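You operate a simulated robot arm through the tools that you are given. There is no shell and no other tool.

You run a simulated robot arm. Do the job below in one go: nothing can be reset, and whatever is moved stays where it is left.

TASK
Rub the wrinkles out of the green cover with the beige block.
Fine: slide the cover under the table clamp and screw its blue knob down first; put the block back and unscrew the clamp after; the grey cover stays. Set down upright: what you pick out. What is to be rubbed or washed off counts as gone when no trace of it is left.

The check looks at the end state, three seconds after you hand in, the way a careful person would. Anything else that was tipped, shoved, dropped, spilled or broken makes it a failure. A push-on lid holds only when it is set on centred and level and pressed home; a screw cap is set on level and turned clockwise until tight.

THE ROBOT
A 7-joint arm with a two-finger parallel gripper, fixed in place. Base frame: the origin is at the foot of the arm, x ahead of it, y to its left, z up; the work surface is at about z = 900. Lengths are in mm, angles in degrees, forces in N, time in s.
With the tool pointing down near the work surface it reaches from about 240 to 680 mm from the base axis. Its first joint turns from -66.0 to 66.0 degrees. Payload 2.4 kg.
The tool frame sits at the grasp point between the pads (the TCP): z along the fingers, y along the line on which they close. The tips reach 30 mm beyond it. The gripper opens to 94 mm. The fingers are 28 mm wide and 10 mm thick; the gripper's body (50 by 96 mm) begins 55 mm behind the TCP.
Orientation is that of the tool frame in the base frame, as [roll, pitch, yaw] about the fixed x, y, z axes, in that order (R = Rz(yaw) Ry(pitch) Rx(roll)). With the fingers straight down and closing along the base's y, the tool's x points along the base's -x, its y along +y and its z along -z.

THE INTERFACE
- The arm moves only by the tool jog_arm. Its argument "commands" is a list of rows, each an object of numbers (a shift or turn left out is 0, a gripper value left out holds the last): "dx", "dy", "dz": the shift along the base's x, y, z in mm; "wx", "wy", "wz": the turn, a rotation vector about the base's x, y, z in degrees; "claw": the closure, from 0 (fully open) to 1 (shut). In form: [{"dx": .., "dy": .., "dz": .., "wx": .., "wy": .., "wz": .., "claw": ..}, ...]. A call has 1 to 20 rows; each row is the pose to reach, as a shift and turn from the pose commanded when the call began. A row lasts 0.2 s, in which the tool goes at most 50 mm and 8.6 degrees; a call with a longer step from one row to the next is refused whole, and so is a gripper value outside its range. Where a pose cannot be reached the arm comes as near as it can. A force on the tool above 90 N (or 10 N above the force at the start of the call, whichever is more), or a blocked arm, ends the call early, and 0.2 s more pass. The fingers move at their own pace (about 153 mm/s each) and stop on an object; they squeeze with about 20 N. The grip force told is the motor's: it shows also when the fingers shut on nothing. Time passes only in rows, and 0.2 s behind the last, so rows that repeat a pose let the fingers close. The reply holds the time, the measured pose of the TCP, the force on the tool along the base axes, the opening and the grip force, in the units named above and with some noise, with the torque about the TCP (base axes, N m) and any sound that the robot's microphone picked up.
- Cameras (640 x 400 px; columns grow to the right, rows downward): "scene" is fixed at [44, 480.9, 1438.5]; the picture's right is [-0.70, -0.72, 0.00], its down [-0.46, 0.44, -0.77] and it looks along [0.55, -0.54, -0.64] (base axes); focal length 232 px, centre (320, 200). "wrist" rides on the gripper at [76, 14, -102] in the tool frame; the picture's right is [-0.18, 0.98, 0.00], its down [-0.75, -0.14, -0.64] and it looks along [-0.63, -0.12, 0.77] (tool axes); focal length 243 px, centre (320, 200). There is no depth. A picture from a camera that has moved, and an enlarged one, comes with that camera's place and axes in the base frame and with its lens.
- grab_frame(camera): a new picture of that camera. The clock stands still meanwhile.
- close_up(camera, box): a new picture of the part [left, top, right, bottom] of that camera's present view, enlarged. The clock stands still meanwhile.
- hand_in(): hands the job in; it is judged then, once.

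Nothing tells you positions but the pictures and the camera data. Unless the task says otherwise, let go and move clear before handing in.

The tools are called after ">>>" as name(argument=value, ...) on one line, values as JSON. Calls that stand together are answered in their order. jog_arm: Moves the arm, as the interface text tells. Its arguments: {"type":"object","properties":{"commands":{"type":"array","items":{"type":"object","properties":{"dx":{"type":"number"},"dy":{"type":"number"},"dz":{"type":"number"},"wx":{"type":"number"},"wy":{"type":"number"},"wz":{"type":"number"},"claw":{"type":"number"}}}}},"required":["commands"]} The other tools are called the same way: grab_frame (camera) takes a picture; close_up (camera, box) takes an enlarged picture of a part of a camera's view; hand_in () hands the job in.

At the start:

```text
time_s: 0.0
eef_pos: [346.2, 89.5, 1278.7]
tool_rot: [-179.9, -0.1, -179.9]
wrist_force: [-0.1, 0.0, -0.3]
torque: [0.02, 0.0, 0.0]
gripper_width: 93.8
finger_force: 0.0
```

scene: 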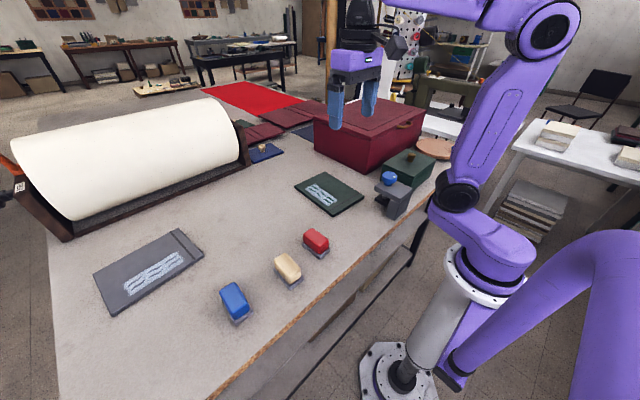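
wrist: 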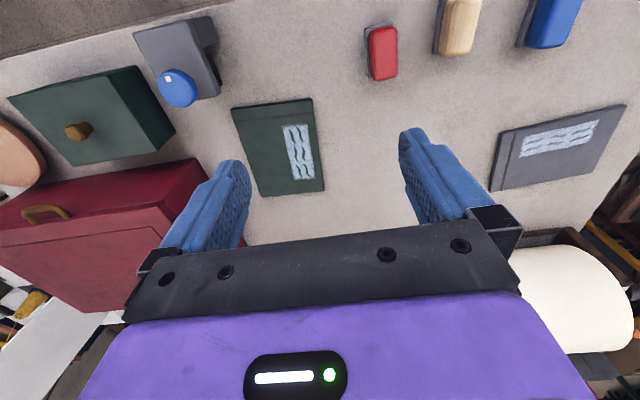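

I see a green cover and a grey cover with wrinkle marks, three blocks (red, beige, blue) and a table clamp with a blue knob near a green box. I'll look closer before moving anything.

>>> close_up(camera="scene", box=[280, 140, 460, 252])

>>> close_up(camera="scene", box=[200, 210, 360, 330])

>>> close_up(camera="wrist", box=[100, 0, 340, 200])

>>> close_up(camera="wrist", box=[340, 0, 640, 200])

```text
3.56 times, centred on (370, 196) of scene
camera zoom: at [44.0, 480.9, 1438.5], right [-0.7, -0.72, 0.0], down [-0.46, 0.44, -0.77], along [0.55, -0.54, -0.64], focal length 825 px, centre (142, 214)
```

zoom: 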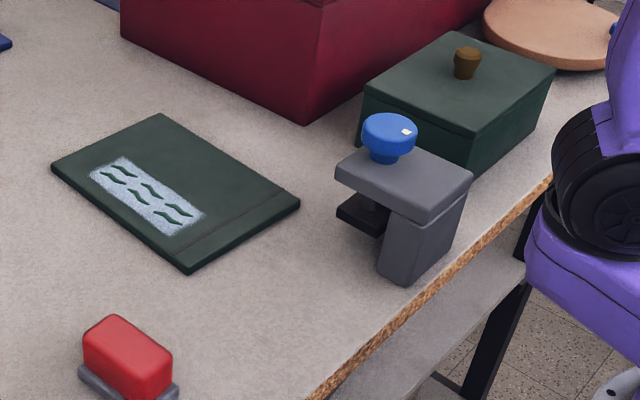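

```text
3.33 times, centred on (280, 270) of scene
camera zoom: at [44.0, 480.9, 1438.5], right [-0.7, -0.72, 0.0], down [-0.46, 0.44, -0.77], along [0.55, -0.54, -0.64], focal length 774 px, centre (453, -33)
```

zoom: 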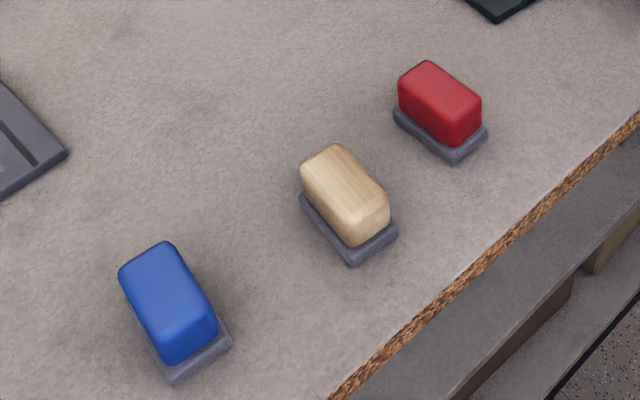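

```text
2.00 times, centred on (220, 100) of wrist
camera zoom: at [269.4, 103.6, 1380.7], right [0.18, 0.98, 0.0], down [0.75, -0.14, 0.64], along [0.63, -0.12, -0.77], focal length 485 px, centre (520, 400)
```

zoom: 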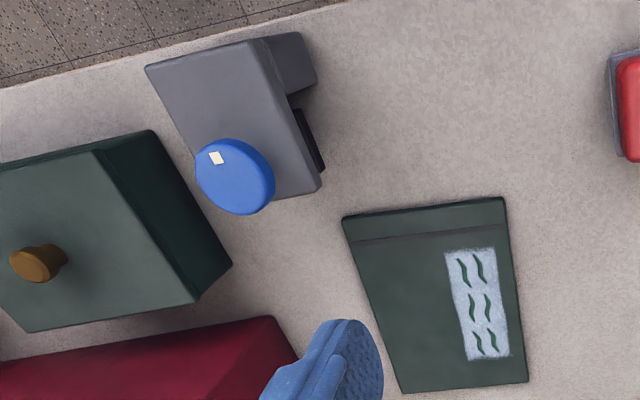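

```text
2.00 times, centred on (490, 100) of wrist
camera zoom: at [269.4, 103.6, 1380.7], right [0.18, 0.98, 0.0], down [0.75, -0.14, 0.64], along [0.63, -0.12, -0.77], focal length 485 px, centre (-20, 400)
```

zoom: 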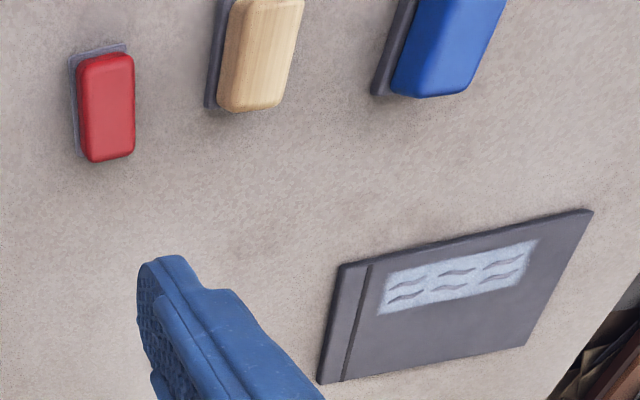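

The clamp seems to be open toward +x, with the knob near (324, -89). I'll enlarge the clamp, cover and blocks further to get the gap and pad height.

>>> close_up(camera="scene", box=[360, 160, 424, 220])

>>> close_up(camera="wrist", box=[125, 5, 235, 115])

>>> close_up(camera="scene", box=[264, 240, 312, 300])

>>> close_up(camera="scene", box=[288, 165, 368, 220])

```text
6.67 times, centred on (392, 190) of scene
camera zoom: at [44.0, 480.9, 1438.5], right [-0.7, -0.72, 0.0], down [-0.46, 0.44, -0.77], along [0.55, -0.54, -0.64], focal length 1547 px, centre (-160, 267)
```

zoom: 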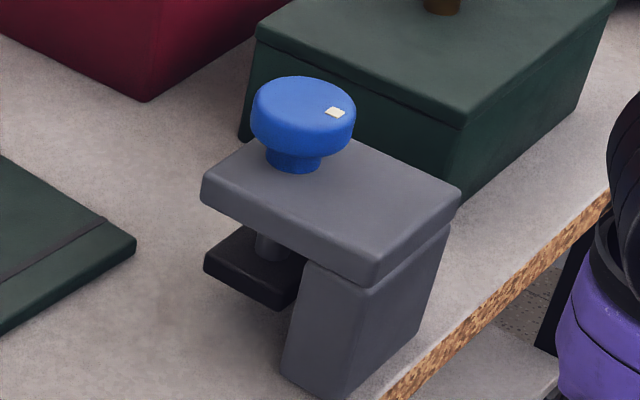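

```text
3.64 times, centred on (180, 60) of wrist
camera zoom: at [269.4, 103.6, 1380.7], right [0.18, 0.98, 0.0], down [0.75, -0.14, 0.64], along [0.63, -0.12, -0.77], focal length 882 px, centre (829, 709)
```

zoom: 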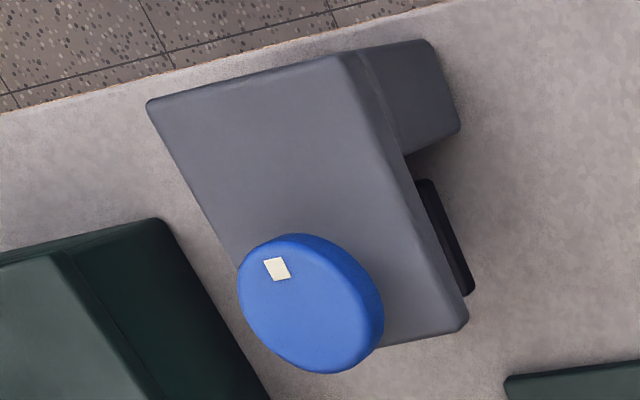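

```text
6.67 times, centred on (288, 270) of scene
camera zoom: at [44.0, 480.9, 1438.5], right [-0.7, -0.72, 0.0], down [-0.46, 0.44, -0.77], along [0.55, -0.54, -0.64], focal length 1547 px, centre (533, -267)
```

zoom: 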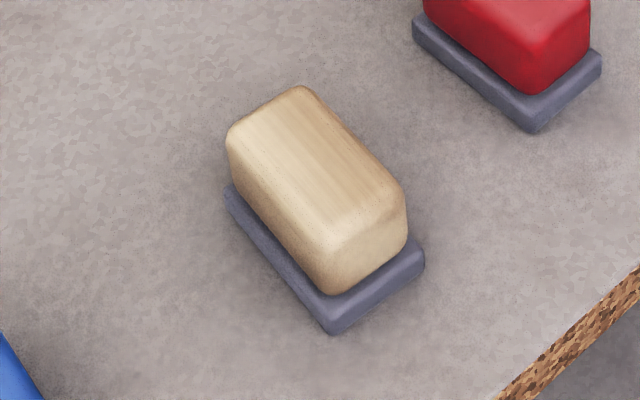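

```text
7.27 times, centred on (328, 192) of scene
camera zoom: at [44.0, 480.9, 1438.5], right [-0.7, -0.72, 0.0], down [-0.46, 0.44, -0.77], along [0.55, -0.54, -0.64], focal length 1688 px, centre (262, 254)
```

zoom: 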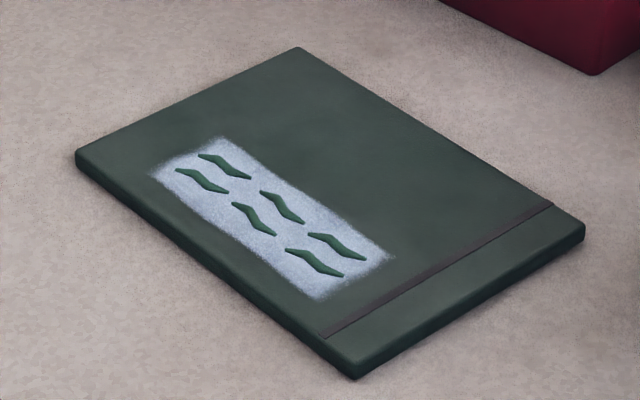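

The clamp's post is at about x 261–293. The pad is around (332, -105) with its underside near z 925, and the knob is at about (328, -100, 1034). The green cover spans roughly x 403–632 and y -112–60, about 10 mm thick. First I move behind its far edge so I can push it toward the clamp.

>>> jog_arm(commands=[{"dx": 35, "dy": -13, "dz": -20}, {"dx": 70, "dy": -26, "dz": -40}, {"dx": 105, "dy": -39, "dz": -60}, {"dx": 140, "dy": -52, "dz": -80}, {"dx": 175, "dy": -65, "dz": -100}, {"dx": 210, "dy": -78, "dz": -120}, {"dx": 245, "dy": -91, "dz": -140}, {"dx": 280, "dy": -104, "dz": -160}, {"dx": 315, "dy": -117, "dz": -180}, {"dx": 315, "dy": -117, "dz": -180}])

>>> grab_frame(camera="wrist")

>>> grab_frame(camera="scene")

```text
time_s: 2.2
eef_pos: [658.9, -29.2, 1097.9]
tool_rot: [180.0, -0.1, -180.0]
wrist_force: [1.4, -0.3, 0.0]
torque: [0.0, 0.01, 0.02]
gripper_width: 93.8
finger_force: 0.1
```

```text
taken
camera wrist: at [582.0, -15.3, 1199.6], right [0.18, 0.98, 0.0], down [0.75, -0.14, 0.64], along [0.63, -0.12, -0.77], focal length 243 px, centre (320, 200)
```

wrist: 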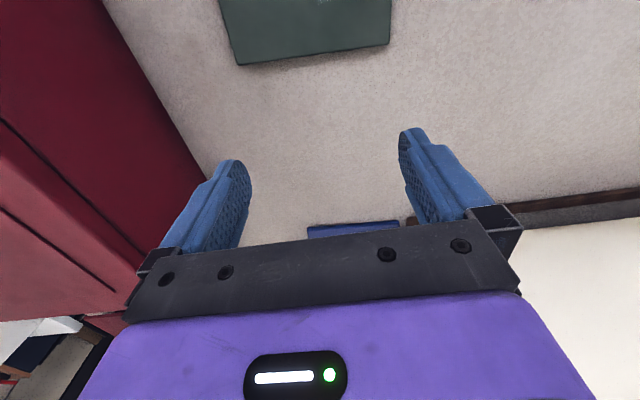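

```text
taken
```

scene: 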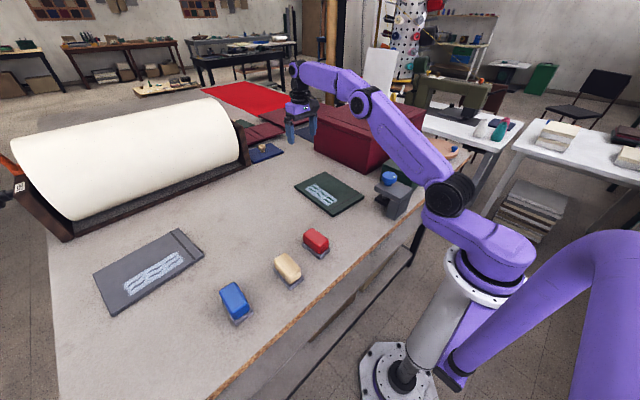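

I'm behind the far edge, which runs from (632, 48) to (623, -112). I descend until the tips sit just above the table, then begin a gentle push toward -x.

>>> jog_arm(commands=[{"dx": 2, "dz": -40}, {"dx": 2, "dz": -80}, {"dx": 2, "dz": -120}, {"dx": 2, "dz": -145}, {"dx": 2, "dz": -155}, {"dx": 2, "dz": -162}, {"dx": 2, "dz": -162}])

>>> close_up(camera="scene", box=[260, 80, 440, 230])

```text
time_s: 3.8
eef_pos: [663.8, -28.3, 933.8]
tool_rot: [179.9, 0.0, -180.0]
wrist_force: [0.3, -0.7, 0.4]
torque: [-0.03, 0.0, 0.01]
gripper_width: 94.0
finger_force: 0.1
```

```text
2.67 times, centred on (350, 155) of scene
camera zoom: at [44.0, 480.8, 1438.5], right [-0.7, -0.72, 0.0], down [-0.46, 0.44, -0.77], along [0.55, -0.54, -0.64], focal length 619 px, centre (240, 320)
```

zoom: 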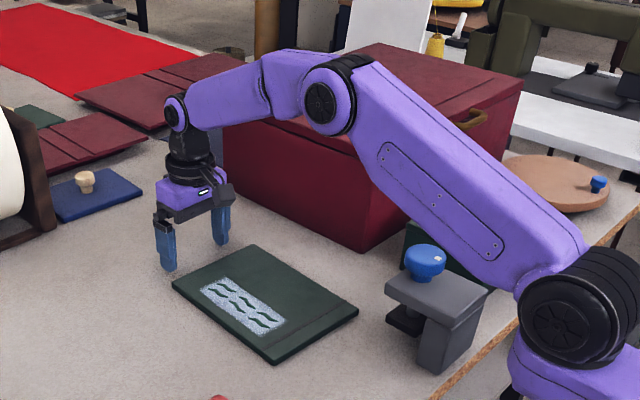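

The tips are at about z 904 behind the far edge. Now I push the cover slowly toward -x and stop about 40 mm short of the target to check.

>>> jog_arm(commands=[{"dx": -8}, {"dx": -16}, {"dx": -22}, {"dx": -28}, {"dx": -34}, {"dx": -40}, {"dx": -46}, {"dx": -52}, {"dx": -58}, {"dx": -64}, {"dx": -70}, {"dx": -76}, {"dx": -82}, {"dx": -82}])

>>> close_up(camera="scene", box=[270, 120, 440, 230])

>>> grab_frame(camera="wrist")

```text
time_s: 6.8
eef_pos: [581.4, -27.2, 937.8]
tool_rot: [180.0, 0.0, 179.9]
wrist_force: [1.3, 0.2, 1.2]
torque: [0.0, 0.01, -0.03]
gripper_width: 94.3
finger_force: 0.1
```

```text
3.64 times, centred on (355, 175) of scene
camera zoom: at [44.0, 480.9, 1438.5], right [-0.7, -0.72, 0.0], down [-0.46, 0.44, -0.77], along [0.55, -0.54, -0.64], focal length 844 px, centre (193, 291)
```

zoom: 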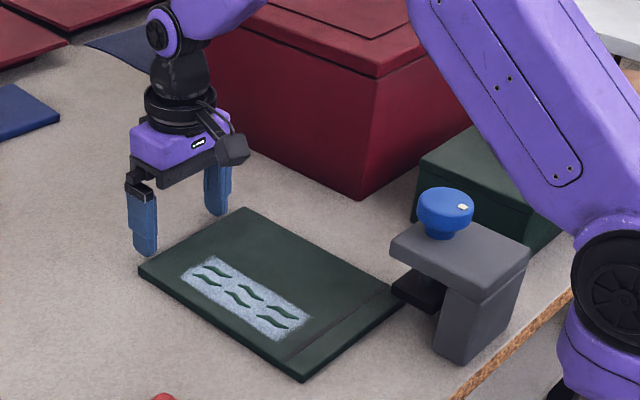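

```text
taken
camera wrist: at [504.9, -13.2, 1039.9], right [0.18, 0.98, 0.0], down [0.75, -0.14, 0.64], along [0.63, -0.12, -0.77], focal length 243 px, centre (320, 200)
```

wrist: 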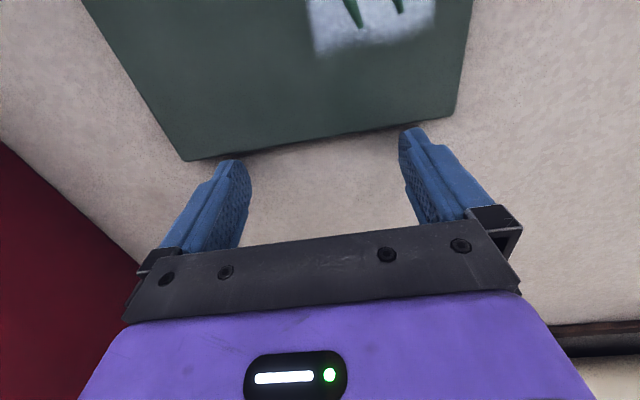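

The cover is following squarely, and its near edge is now at about x 350, just short of the clamp pad. I continue 38 mm so the edge goes under the pad but stays clear of the post.

>>> jog_arm(commands=[{"dx": -2, "dz": -3}, {"dx": -8, "dz": -3}, {"dx": -14, "dz": -3}, {"dx": -20, "dz": -3}, {"dx": -26, "dz": -3}, {"dx": -32, "dz": -3}, {"dx": -38, "dz": -3}, {"dx": -38, "dz": -3}])

>>> close_up(camera="scene", box=[300, 150, 430, 230])

```text
time_s: 8.6
eef_pos: [542.4, -28.1, 932.1]
tool_rot: [179.9, -0.1, 179.9]
wrist_force: [1.3, 0.3, 0.3]
torque: [-0.03, -0.04, -0.02]
gripper_width: 94.1
finger_force: 0.0
```

```text
4.92 times, centred on (365, 190) of scene
camera zoom: at [44.0, 480.8, 1438.5], right [-0.7, -0.72, 0.0], down [-0.46, 0.44, -0.77], along [0.55, -0.54, -0.64], focal length 1143 px, centre (98, 249)
```

zoom: 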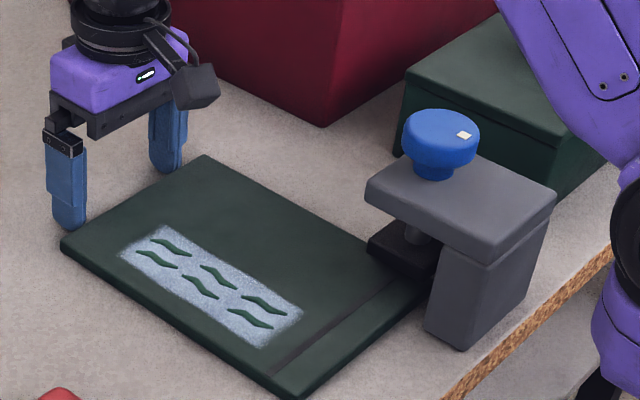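

The cover now lies square at about x 310–525 and y -105–49, with its edge under the pad. It only covers half the pad's width, so I'll back off, turn the gripper 90° and push from the +y side by roughly 28 mm.

>>> jog_arm(commands=[{"dx": 12, "dz": 0}, {"dx": 15, "dz": 40}, {"dx": 15, "dz": 85}, {"dx": 0, "dy": 12, "dz": 110, "wz": -8.5}, {"dx": -15, "dy": 25, "dz": 110, "wz": -17}, {"dx": -30, "dy": 40, "dz": 110, "wz": -25.5}, {"dx": -45, "dy": 55, "dz": 110, "wz": -34}, {"dx": -60, "dy": 70, "dz": 110, "wz": -42.5}, {"dx": -75, "dy": 85, "dz": 110, "wz": -51}, {"dx": -90, "dy": 95, "dz": 110, "wz": -59.5}, {"dx": -105, "dy": 105, "dz": 110, "wz": -68}, {"dx": -115, "dy": 115, "dz": 110, "wz": -76}, {"dx": -125, "dy": 122, "dz": 110, "wz": -84}, {"dx": -128, "dy": 122, "dz": 110, "wz": -90}, {"dx": -128, "dy": 122, "dz": 110, "wz": -90}])

>>> grab_frame(camera="wrist")

>>> grab_frame(camera="scene")

```text
time_s: 11.8
eef_pos: [415.1, 95.7, 1041.5]
tool_rot: [179.9, 0.0, 89.9]
wrist_force: [0.0, -0.6, -0.1]
torque: [0.01, -0.02, 0.04]
gripper_width: 94.1
finger_force: 0.1
```

```text
taken
camera wrist: at [428.7, 171.6, 1144.3], right [0.98, -0.19, 0.0], down [-0.14, -0.75, 0.64], along [-0.12, -0.63, -0.77], focal length 243 px, centre (320, 200)
```

wrist: 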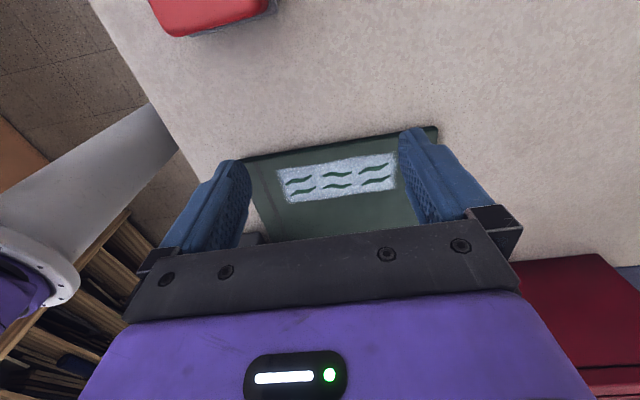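

```text
taken
```

scene: 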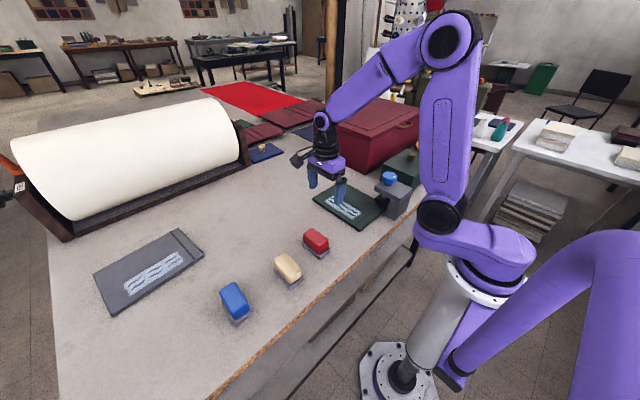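

The +y edge of the cover is at y≈51, and the gripper is turned and clear of the red block. I'll lower beside the edge and push 28 mm toward -y.

>>> jog_arm(commands=[{"dz": -40}, {"dz": -80}, {"dz": -100}, {"dz": -109.5}, {"dz": -109.5}, {"dy": -10, "dz": -109.5}, {"dy": -20, "dz": -109.5}, {"dy": -26, "dz": -109.5}, {"dy": -32, "dz": -109.5}, {"dy": -38, "dz": -109.5}, {"dy": -44, "dz": -109.5}, {"dy": -50, "dz": -109.5}, {"dy": -56, "dz": -109.5}, {"dy": -56, "dz": -109.5}])

>>> grab_frame(camera="wrist")

>>> close_up(camera="scene", box=[300, 150, 430, 230])

```text
time_s: 14.8
eef_pos: [415.0, 36.0, 934.4]
tool_rot: [-180.0, 0.0, 90.0]
wrist_force: [-0.2, 0.8, 0.5]
torque: [0.01, -0.02, 0.0]
gripper_width: 93.8
finger_force: 0.1
```

```text
taken
camera wrist: at [428.8, 112.5, 1036.1], right [0.98, -0.18, 0.0], down [-0.14, -0.75, 0.64], along [-0.12, -0.63, -0.77], focal length 243 px, centre (320, 200)
```

wrist: 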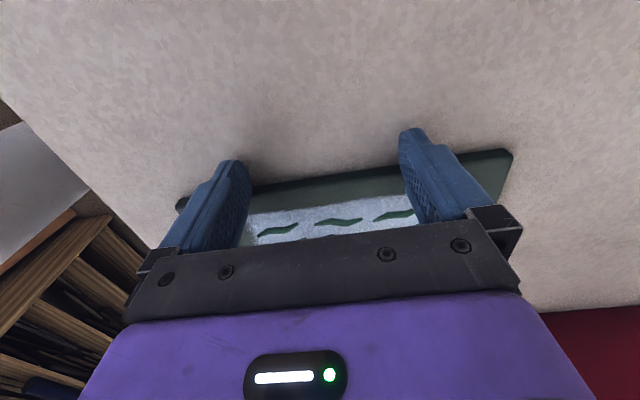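

```text
4.92 times, centred on (365, 190) of scene
camera zoom: at [44.0, 480.9, 1438.5], right [-0.7, -0.72, 0.0], down [-0.46, 0.44, -0.77], along [0.55, -0.54, -0.64], focal length 1143 px, centre (98, 249)
```

zoom: 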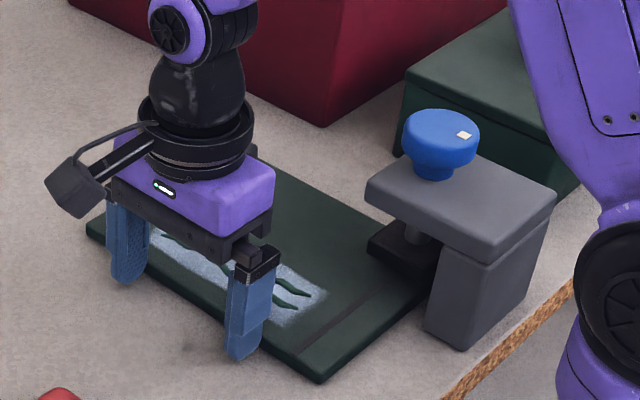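

The cover now spans about y -133 to 22, with its near edge at x≈308, fully beneath the pad. Next I lift away, turn back, and hover over the blue knob to measure it.

>>> jog_arm(commands=[{"dy": 8}, {"dy": 10, "dz": 45}, {"dy": 10, "dz": 90}, {"dy": 10, "dz": 135, "wz": 8.5}, {"dy": 10, "dz": 180, "wz": 17}, {"dy": 5, "dz": 225, "wz": 25.5}, {"dx": -10, "dy": -10, "dz": 235, "wz": 34}, {"dx": -22, "dy": -30, "dz": 235, "wz": 42.5}, {"dx": -34, "dy": -50, "dz": 235, "wz": 51}, {"dx": -46, "dy": -70, "dz": 235, "wz": 59.5}, {"dx": -58, "dy": -90, "dz": 235, "wz": 68}, {"dx": -70, "dy": -110, "dz": 235, "wz": 76.5}, {"dx": -80, "dy": -125, "dz": 235, "wz": 85}, {"dx": -87, "dy": -139, "dz": 235, "wz": 90}, {"dx": -87, "dy": -139, "dz": 235, "wz": 90}])

>>> grab_frame(camera="wrist")

>>> close_up(camera="scene", box=[340, 120, 440, 220])

```text
time_s: 18.0
eef_pos: [328.4, -101.5, 1169.4]
tool_rot: [180.0, 0.0, -179.9]
wrist_force: [0.4, 0.3, -0.7]
torque: [-0.01, -0.01, -0.01]
gripper_width: 94.1
finger_force: 0.0
```

```text
taken
camera wrist: at [251.4, -87.4, 1272.2], right [0.18, 0.98, 0.0], down [0.75, -0.14, 0.64], along [0.63, -0.12, -0.77], focal length 243 px, centre (320, 200)
```

wrist: 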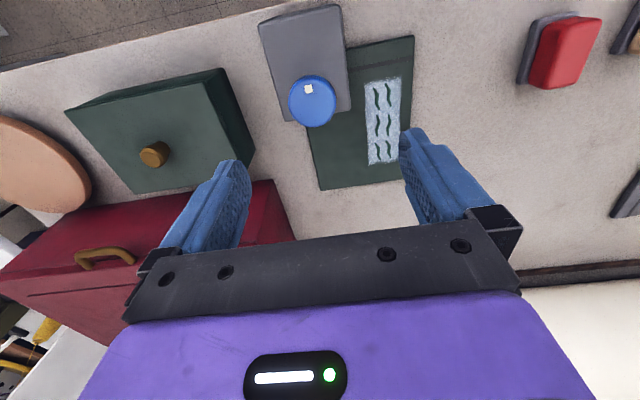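

```text
4.00 times, centred on (390, 170) of scene
camera zoom: at [44.0, 480.8, 1438.5], right [-0.7, -0.72, 0.0], down [-0.46, 0.44, -0.77], along [0.55, -0.54, -0.64], focal length 928 px, centre (40, 320)
```

zoom: 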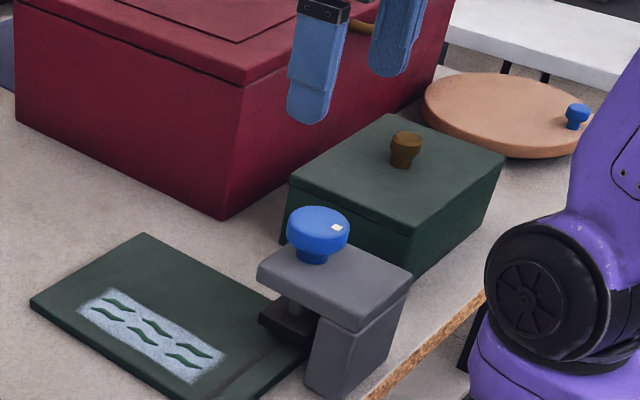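

I'm above the knob; I'll zoom in to pin down its centre and height.

>>> close_up(camera="wrist", box=[250, 0, 420, 130])

>>> close_up(camera="scene", box=[370, 160, 430, 210])

```text
3.08 times, centred on (335, 65) of wrist
camera zoom: at [251.4, -87.4, 1272.2], right [0.18, 0.98, 0.0], down [0.75, -0.14, 0.64], along [0.63, -0.12, -0.77], focal length 746 px, centre (274, 615)
```

zoom: 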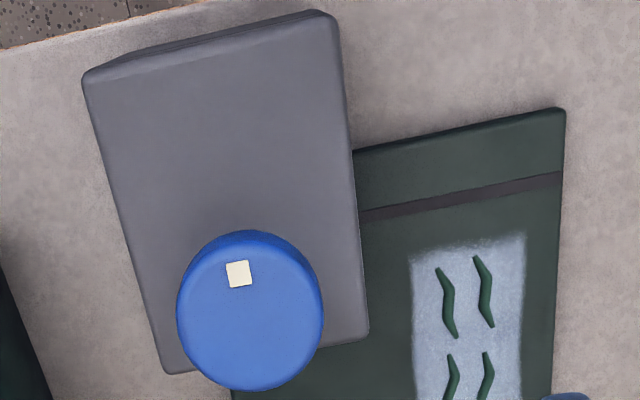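

```text
8.00 times, centred on (400, 185) of scene
camera zoom: at [44.0, 480.8, 1438.5], right [-0.7, -0.72, 0.0], down [-0.46, 0.44, -0.77], along [0.55, -0.54, -0.64], focal length 1857 px, centre (-320, 320)
```

zoom: 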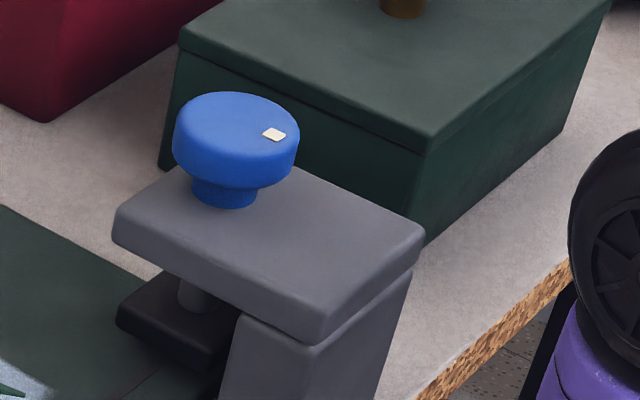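

The knob centre is about (327.5, -107) with its head at roughly z 1013–1028, and the plate top is near z 1000. I'll test how far the wrist can wind the other way while hovering, so each clockwise stroke is long.

>>> jog_arm(commands=[{"wz": 8.5}, {"wz": 17}, {"wz": 25.5}, {"wz": 34}, {"wz": 42.5}, {"wz": 51}, {"wz": 59.5}, {"wz": 68}, {"wz": 76.5}, {"wz": 85}, {"wz": 93.5}, {"wz": 102}, {"wz": 110.5}, {"wz": 119}, {"wz": 127.5}, {"wz": 136}, {"wz": 136}])

>>> grab_frame(camera="wrist")

```text
time_s: 21.6
eef_pos: [329.1, -100.6, 1169.8]
tool_rot: [-179.9, -0.1, -44.0]
wrist_force: [-0.2, -0.2, 0.0]
torque: [0.02, -0.01, 0.0]
gripper_width: 94.1
finger_force: 0.1
```

```text
taken
camera wrist: at [373.2, -163.8, 1272.2], right [-0.81, -0.58, 0.0], down [-0.45, 0.62, 0.64], along [-0.37, 0.52, -0.77], focal length 243 px, centre (320, 200)
```

wrist: 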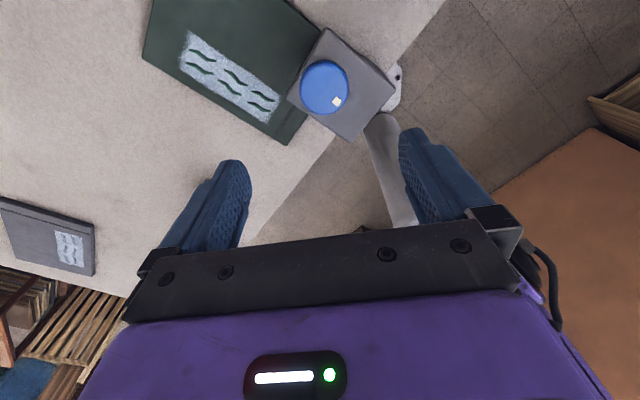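

The wrist can reach yaw 316°, so strokes can be long. I'll zoom in from this opposite side to refine the knob centre.

>>> close_up(camera="wrist", box=[270, 20, 410, 150])

```text
3.08 times, centred on (340, 85) of wrist
camera zoom: at [373.2, -163.8, 1272.2], right [-0.81, -0.58, 0.0], down [-0.45, 0.62, 0.64], along [-0.37, 0.52, -0.77], focal length 746 px, centre (258, 554)
```

zoom: 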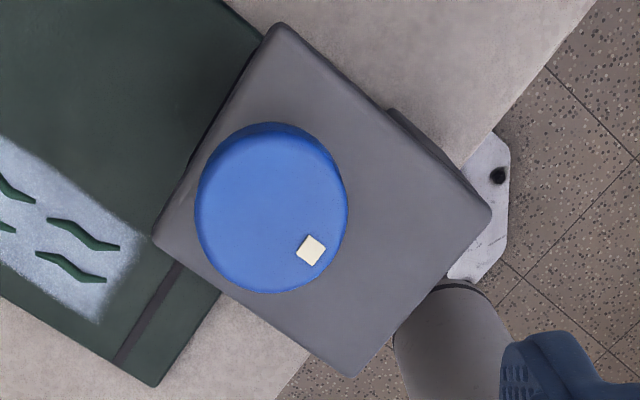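

Both views agree the knob is centred at about (330, -110), with its top near z 1024 and about 48 mm across. I'll descend around it with the tips at about z 1006, then close.

>>> jog_arm(commands=[{"dx": 1, "dy": -5, "dz": -30}, {"dx": 2, "dy": -9.5, "dz": -65}, {"dx": 2, "dy": -9.5, "dz": -100}, {"dx": 2, "dy": -9.5, "dz": -120}, {"dx": 2, "dy": -9.5, "dz": -128}, {"dx": 2, "dy": -9.5, "dz": -133}, {"dx": 2, "dy": -9.5, "dz": -133}])

>>> close_up(camera="scene", box=[340, 130, 440, 220])

>>> grab_frame(camera="wrist")

```text
time_s: 23.2
eef_pos: [331.7, -111.7, 1035.1]
tool_rot: [180.0, -0.1, -44.0]
wrist_force: [0.1, 0.0, 0.8]
torque: [-0.01, -0.01, 0.0]
gripper_width: 93.9
finger_force: 0.0
```

```text
4.44 times, centred on (390, 175) of scene
camera zoom: at [44.0, 480.8, 1438.5], right [-0.7, -0.72, 0.0], down [-0.46, 0.44, -0.77], along [0.55, -0.54, -0.64], focal length 1032 px, centre (9, 311)
```

zoom: 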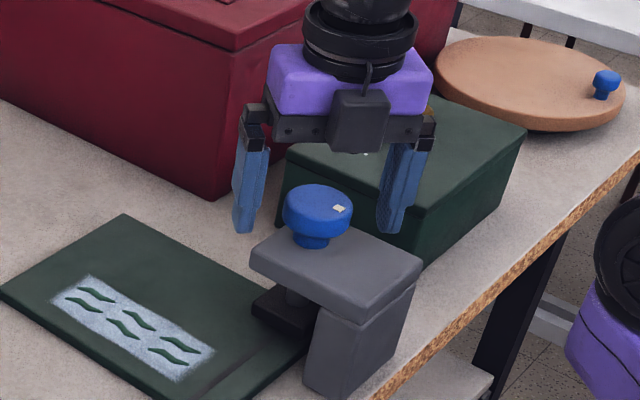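

```text
taken
camera wrist: at [375.7, -174.4, 1136.6], right [-0.82, -0.58, 0.0], down [-0.44, 0.62, 0.64], along [-0.37, 0.52, -0.77], focal length 243 px, centre (320, 200)
```

wrist: 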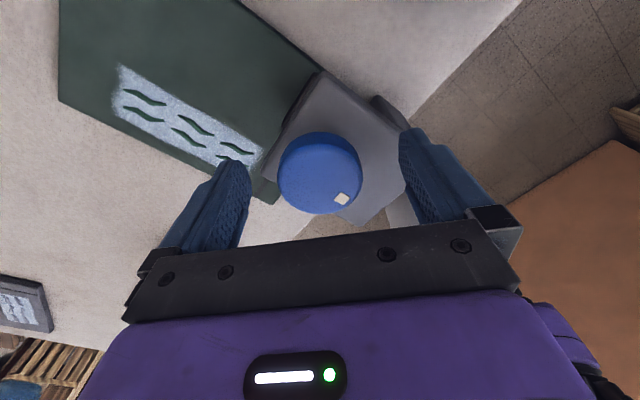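

The knob is centred between the fingers within about a millimetre. I close on it.

>>> jog_arm(commands=[{"claw": 1}, {"claw": 1}, {"claw": 1}, {"claw": 1}])

>>> close_up(camera="scene", box=[340, 130, 440, 220])

```text
time_s: 24.2
eef_pos: [332.6, -110.8, 1034.2]
tool_rot: [179.9, -0.1, -44.0]
wrist_force: [2.7, 3.2, -8.0]
torque: [-0.03, -0.4, -0.08]
gripper_width: 47.6
finger_force: 45.0
```

```text
4.44 times, centred on (390, 175) of scene
camera zoom: at [44.1, 480.9, 1438.5], right [-0.7, -0.72, 0.0], down [-0.46, 0.44, -0.77], along [0.55, -0.54, -0.64], focal length 1032 px, centre (9, 311)
```

zoom: 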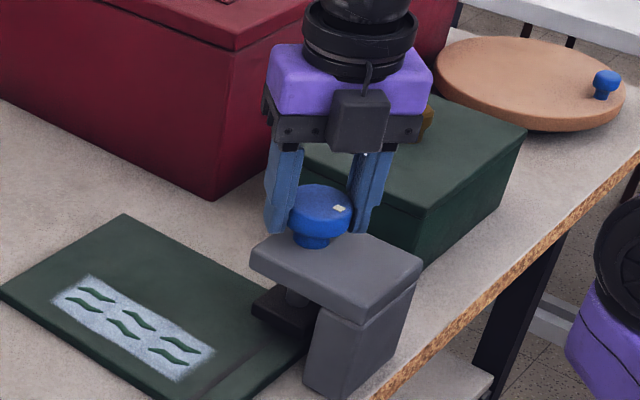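

The knob is held (47.6 mm wide). I begin turning it clockwise and watch the force and pad height.

>>> jog_arm(commands=[{"wz": -4}, {"wz": -12}, {"wz": -20}, {"wz": -28}, {"wz": -36}, {"wz": -44}, {"wz": -52}, {"wz": -60}, {"wz": -68}, {"wz": -76}, {"wz": -84}, {"wz": -90}, {"wz": -90}])

>>> close_up(camera="scene", box=[340, 130, 440, 220])

```text
time_s: 27.0
eef_pos: [330.8, -110.2, 1035.7]
tool_rot: [-179.9, -0.1, -134.2]
wrist_force: [0.4, -6.2, 2.0]
torque: [-1.19, 0.79, -0.04]
gripper_width: 46.9
finger_force: 45.0
```

```text
4.44 times, centred on (390, 175) of scene
camera zoom: at [44.0, 480.7, 1438.5], right [-0.7, -0.72, 0.0], down [-0.46, 0.44, -0.77], along [0.55, -0.54, -0.64], focal length 1032 px, centre (9, 311)
```

zoom: 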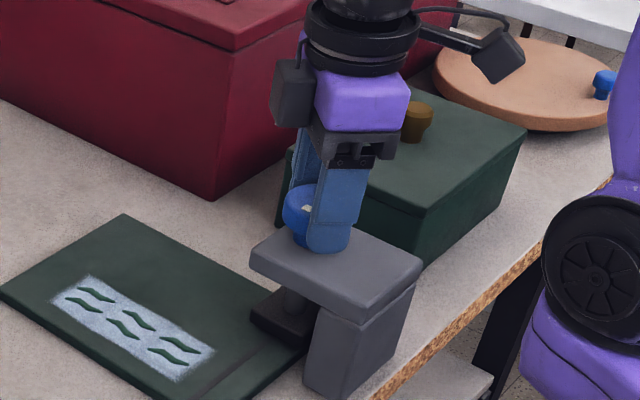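

>>> close_up(camera="scene", box=[380, 175, 420, 215])

>>> jog_arm(commands=[{"wz": -8}, {"wz": -16}, {"wz": -24}, {"wz": -32}, {"wz": -40}, {"wz": -48}, {"wz": -56}, {"wz": -64}, {"wz": -72}, {"wz": -80}, {"wz": -88}, {"wz": -88}])

>>> close_up(camera="scene", box=[380, 175, 420, 215])

```text
10.00 times, centred on (400, 195) of scene
camera zoom: at [44.0, 480.7, 1438.5], right [-0.7, -0.72, 0.0], down [-0.46, 0.44, -0.77], along [0.55, -0.54, -0.64], focal length 2321 px, centre (-480, 250)
```

zoom: 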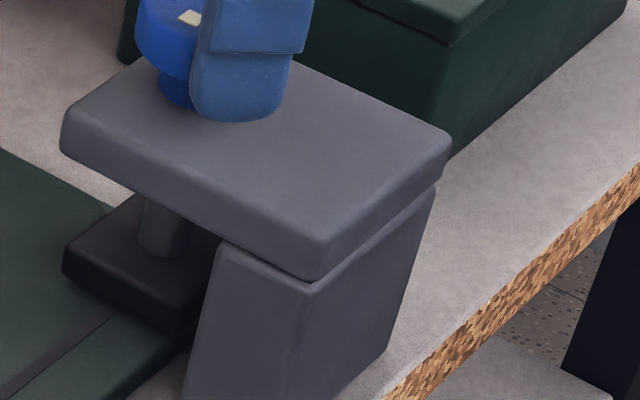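

```text
time_s: 29.6
eef_pos: [331.8, -110.9, 1036.2]
tool_rot: [179.9, 0.1, 138.0]
wrist_force: [-7.3, 4.5, 7.1]
torque: [0.35, 0.66, 0.73]
gripper_width: 47.4
finger_force: 44.9
```

```text
10.00 times, centred on (400, 195) of scene
camera zoom: at [43.7, 481.0, 1438.4], right [-0.7, -0.72, 0.0], down [-0.46, 0.44, -0.77], along [0.55, -0.54, -0.64], focal length 2321 px, centre (-480, 250)
```

zoom: 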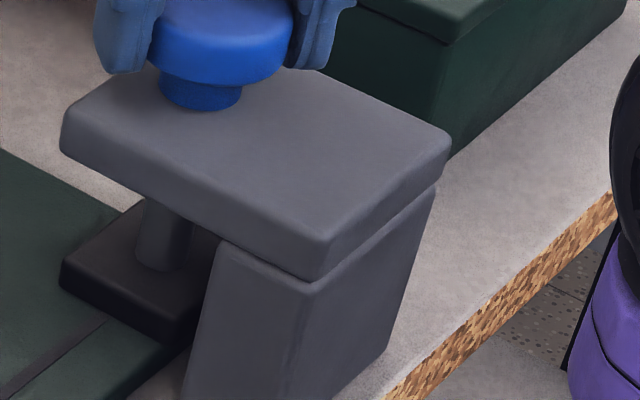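

The pad has dropped to near the cover surface and torque is starting to rise (0.73 N·m). I keep turning a little more to see whether it tightens.

>>> jog_arm(commands=[{"wz": -6, "dz": -1}, {"wz": -12, "dz": -2}, {"wz": -18, "dz": -2}, {"wz": -24, "dz": -2}, {"wz": -30, "dz": -2}, {"wz": -30, "dz": -2}])

>>> close_up(camera="scene", box=[380, 175, 420, 215])

>>> grab_frame(camera="wrist")

```text
time_s: 31.0
eef_pos: [330.1, -110.3, 1033.6]
tool_rot: [-180.0, -0.2, 107.9]
wrist_force: [3.9, 6.6, -4.6]
torque: [0.15, -0.52, 0.55]
gripper_width: 47.0
finger_force: 45.1
```

```text
10.00 times, centred on (400, 195) of scene
camera zoom: at [44.1, 481.0, 1438.4], right [-0.7, -0.72, 0.0], down [-0.46, 0.44, -0.77], along [0.55, -0.54, -0.64], focal length 2321 px, centre (-480, 250)
```

zoom: 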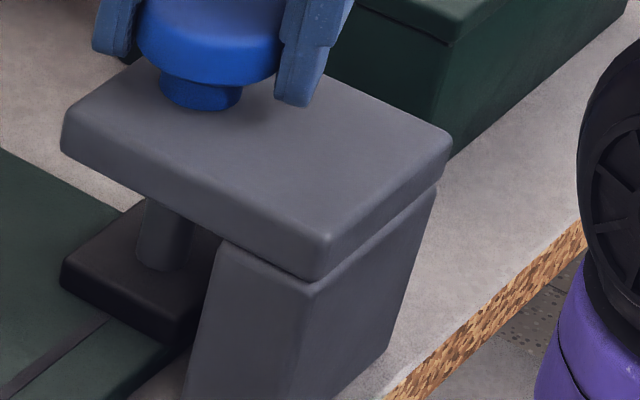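

```text
taken
camera wrist: at [320.2, -32.8, 1135.7], right [0.99, 0.13, 0.0], down [0.1, -0.76, 0.64], along [0.08, -0.64, -0.77], focal length 243 px, centre (320, 200)
```

wrist: 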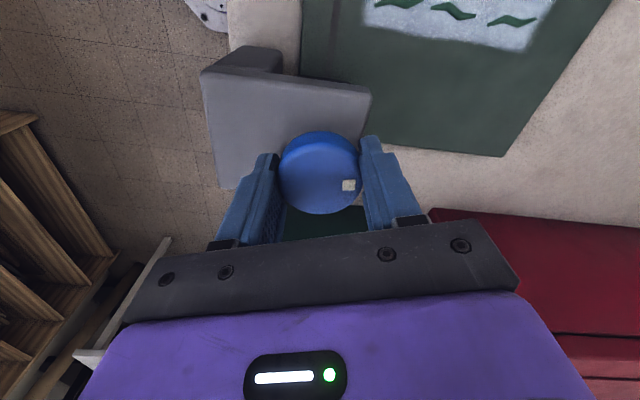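

By ray-casting the marker, the knob has turned about 205° without slipping, so it may not be fully tight yet. I continue clockwise in small steps.

>>> jog_arm(commands=[{"wz": -6}, {"wz": -12}, {"wz": -18}, {"wz": -24, "dz": -1}, {"wz": -30, "dz": -1}, {"wz": -36, "dz": -1}, {"wz": -36, "dz": -1}])

>>> close_up(camera="scene", box=[380, 175, 420, 215])

>>> grab_frame(camera="wrist")

```text
time_s: 32.6
eef_pos: [330.9, -109.0, 1032.6]
tool_rot: [-179.9, 0.0, 71.9]
wrist_force: [8.3, -0.3, -17.0]
torque: [0.06, -0.13, 0.58]
gripper_width: 47.2
finger_force: 45.1
```

```text
10.00 times, centred on (400, 195) of scene
camera zoom: at [44.4, 480.8, 1438.5], right [-0.7, -0.72, 0.0], down [-0.46, 0.44, -0.77], along [0.55, -0.54, -0.64], focal length 2321 px, centre (-480, 250)
```

zoom: 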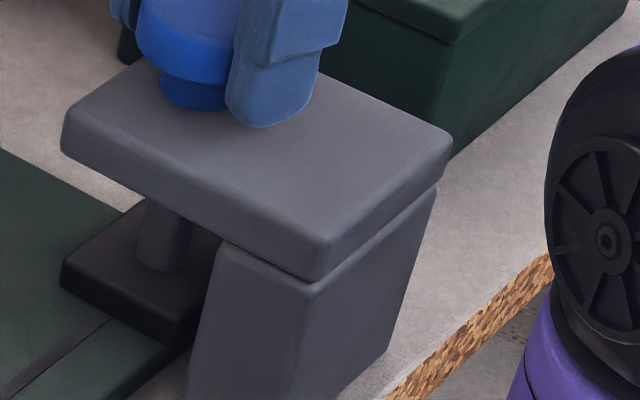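

```text
taken
camera wrist: at [367.5, -41.6, 1135.5], right [0.88, -0.48, 0.0], down [-0.37, -0.67, 0.64], along [-0.31, -0.56, -0.77], focal length 243 px, centre (320, 200)
```

wrist: 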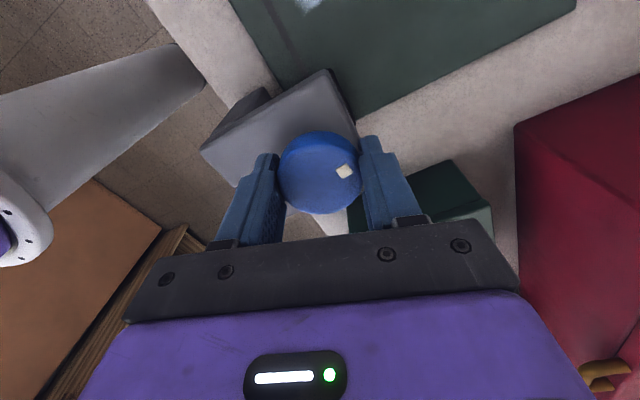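

The marker has stopped turning (still at about -28°) while the fingers now slip, and the pad sits on the cover. So the clamp is tight after about 205° of turn. I release, rise and go over to the beige block.

>>> jog_arm(commands=[{"claw": 0}, {"claw": 0}, {"claw": 0}, {"dz": 40, "claw": 0}, {"dz": 85}, {"dz": 130, "wz": 8.5}, {"dz": 140, "dy": 25, "wz": 17}, {"dz": 140, "dy": 60, "wz": 25.5}, {"dz": 140, "dy": 95, "wz": 34}, {"dz": 140, "dy": 130, "wz": 42.5}, {"dz": 140, "dy": 168, "wz": 51}, {"dz": 140, "dy": 206, "wz": 59.5}, {"dz": 140, "dy": 244, "wz": 68}, {"dz": 140, "dy": 282, "wz": 76.5}, {"dx": 5, "dz": 140, "dy": 320, "wz": 85}, {"dx": 10, "dz": 130, "dy": 358, "wz": 93.5}, {"dx": 15, "dz": 110, "dy": 395, "wz": 102}, {"dx": 15, "dz": 90, "dy": 410, "wz": 108}, {"dx": 15, "dz": 90, "dy": 410, "wz": 108}])

>>> grab_frame(camera="wrist")

>>> grab_frame(camera="scene")

```text
time_s: 36.6
eef_pos: [344.3, 299.1, 1122.5]
tool_rot: [180.0, 0.0, -179.9]
wrist_force: [0.6, -0.2, -0.4]
torque: [-0.01, 0.04, 0.02]
gripper_width: 94.2
finger_force: 0.0
```

```text
taken
camera wrist: at [267.2, 313.0, 1224.9], right [0.18, 0.98, 0.0], down [0.75, -0.14, 0.64], along [0.63, -0.12, -0.77], focal length 243 px, centre (320, 200)
```

wrist: 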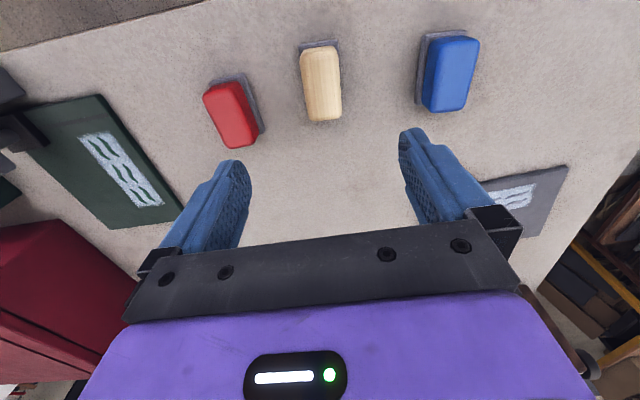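

```text
taken
```

scene: 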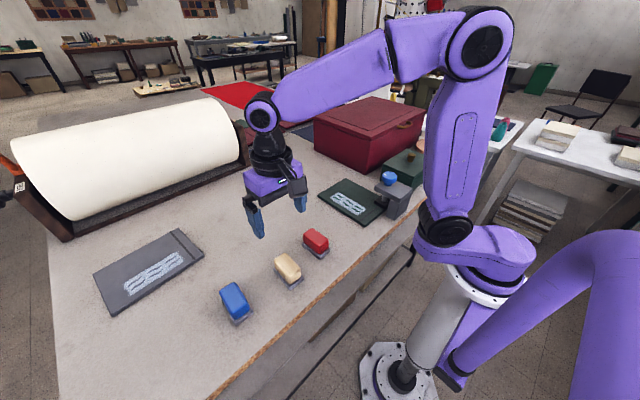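

>>> close_up(camera="wrist", box=[260, 20, 380, 140])

>>> close_up(camera="scene", box=[264, 240, 312, 300])

>>> close_up(camera="scene", box=[300, 150, 430, 230])

```text
3.33 times, centred on (320, 80) of wrist
camera zoom: at [267.2, 313.0, 1224.9], right [0.18, 0.98, 0.0], down [0.75, -0.14, 0.64], along [0.63, -0.12, -0.77], focal length 809 px, centre (320, 600)
```

zoom: 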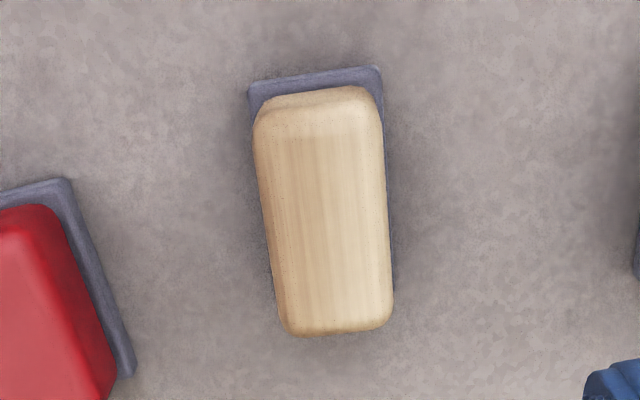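

```text
6.67 times, centred on (288, 270) of scene
camera zoom: at [44.0, 480.9, 1438.5], right [-0.7, -0.72, 0.0], down [-0.46, 0.44, -0.77], along [0.55, -0.54, -0.64], focal length 1547 px, centre (533, -267)
```

zoom: 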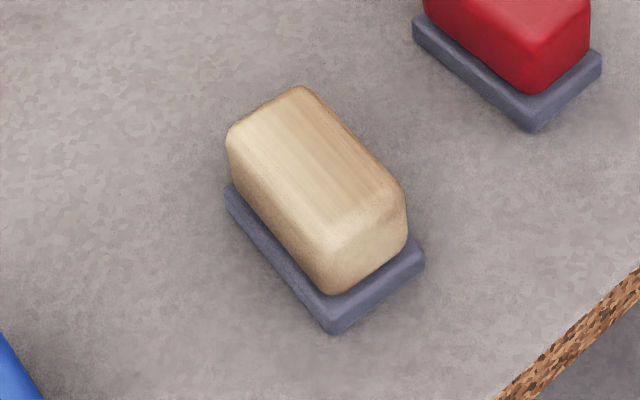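

```text
4.92 times, centred on (365, 190) of scene
camera zoom: at [44.0, 480.9, 1438.5], right [-0.7, -0.72, 0.0], down [-0.46, 0.44, -0.77], along [0.55, -0.54, -0.64], focal length 1143 px, centre (98, 249)
```

zoom: 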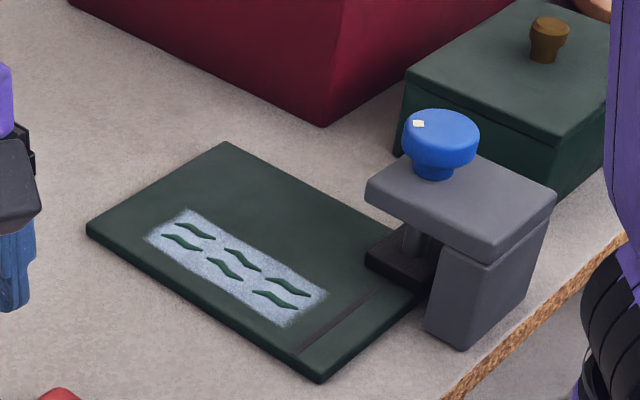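

The cover is still square under the clamp, with the pad resting on it. The beige block is centred at about (345, 301.5), turned about -4°, roughly 65×38 mm, top near z 947, on a 43 mm wide stand. I'll align the gripper, descend until the tips clear the stand, and grip it.

>>> jog_arm(commands=[{"dy": 1.5, "dz": -40, "wz": -4}, {"dy": 1.5, "dz": -80, "wz": -4}, {"dy": 1.5, "dz": -120, "wz": -4}, {"dy": 1.5, "dz": -150, "wz": -4}, {"dy": 1.5, "dz": -165, "wz": -4}, {"dy": 1.5, "dz": -173, "wz": -4}, {"dy": 1.5, "dz": -173, "wz": -4}])

>>> close_up(camera="scene", box=[240, 200, 340, 310])

>>> grab_frame(camera="wrist")

```text
time_s: 38.2
eef_pos: [347.0, 299.4, 948.7]
tool_rot: [-180.0, 0.0, 176.0]
wrist_force: [-0.9, 0.4, -0.3]
torque: [0.0, 0.02, 0.01]
gripper_width: 94.4
finger_force: 0.1
```

```text
3.64 times, centred on (290, 255) of scene
camera zoom: at [44.0, 480.9, 1438.5], right [-0.7, -0.72, 0.0], down [-0.46, 0.44, -0.77], along [0.55, -0.54, -0.64], focal length 844 px, centre (429, 0)
```

zoom: 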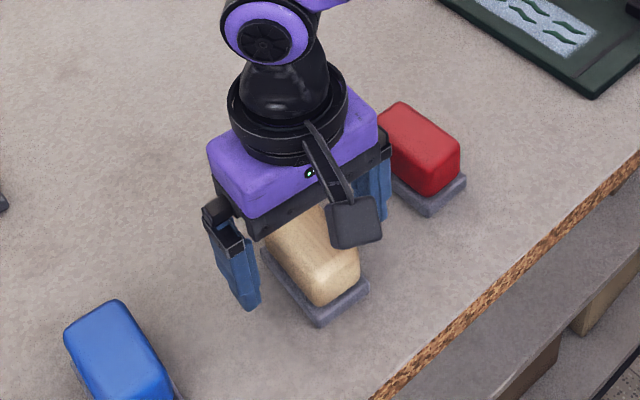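

```text
taken
camera wrist: at [270.4, 319.2, 1052.2], right [0.25, 0.97, 0.0], down [0.74, -0.19, 0.64], along [0.62, -0.16, -0.77], focal length 243 px, centre (320, 200)
```

wrist: 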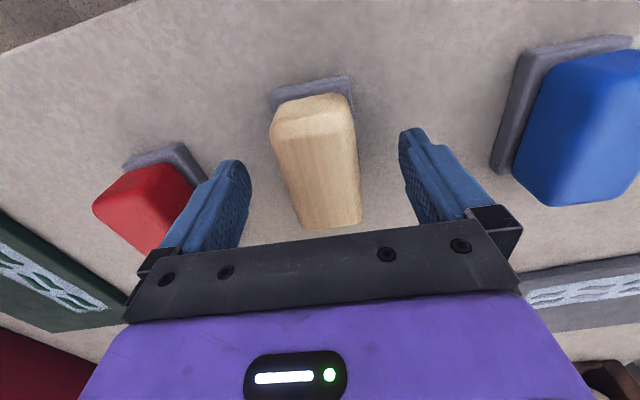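

The block is centred between the fingers. I close and lift slightly to check the grip.

>>> jog_arm(commands=[{"claw": 1}, {"claw": 1}, {"claw": 1}, {"claw": 1}])

>>> close_up(camera="scene", box=[240, 200, 340, 310])

>>> grab_frame(camera="wrist")

```text
time_s: 39.2
eef_pos: [347.2, 301.0, 949.7]
tool_rot: [180.0, 0.0, 176.1]
wrist_force: [0.0, 2.1, 2.2]
torque: [0.01, -0.11, 0.04]
gripper_width: 43.9
finger_force: 19.7
```

```text
3.64 times, centred on (290, 255) of scene
camera zoom: at [44.0, 480.9, 1438.5], right [-0.7, -0.72, 0.0], down [-0.46, 0.44, -0.77], along [0.55, -0.54, -0.64], focal length 844 px, centre (429, 0)
```

zoom: 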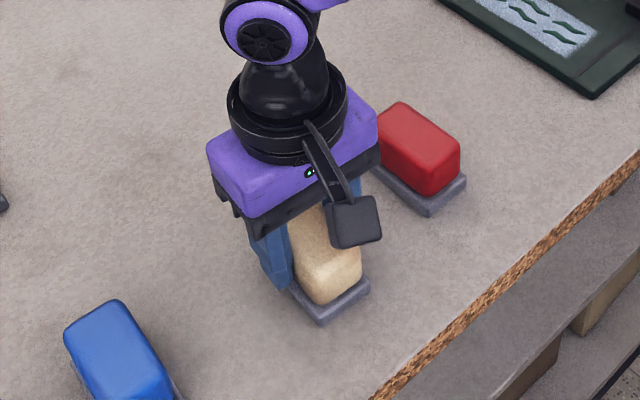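

```text
taken
camera wrist: at [270.5, 319.3, 1052.5], right [0.25, 0.97, 0.0], down [0.74, -0.19, 0.64], along [0.62, -0.16, -0.77], focal length 243 px, centre (320, 200)
```

wrist: 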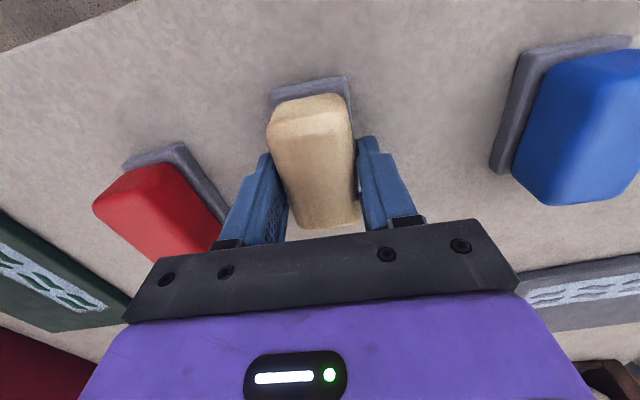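

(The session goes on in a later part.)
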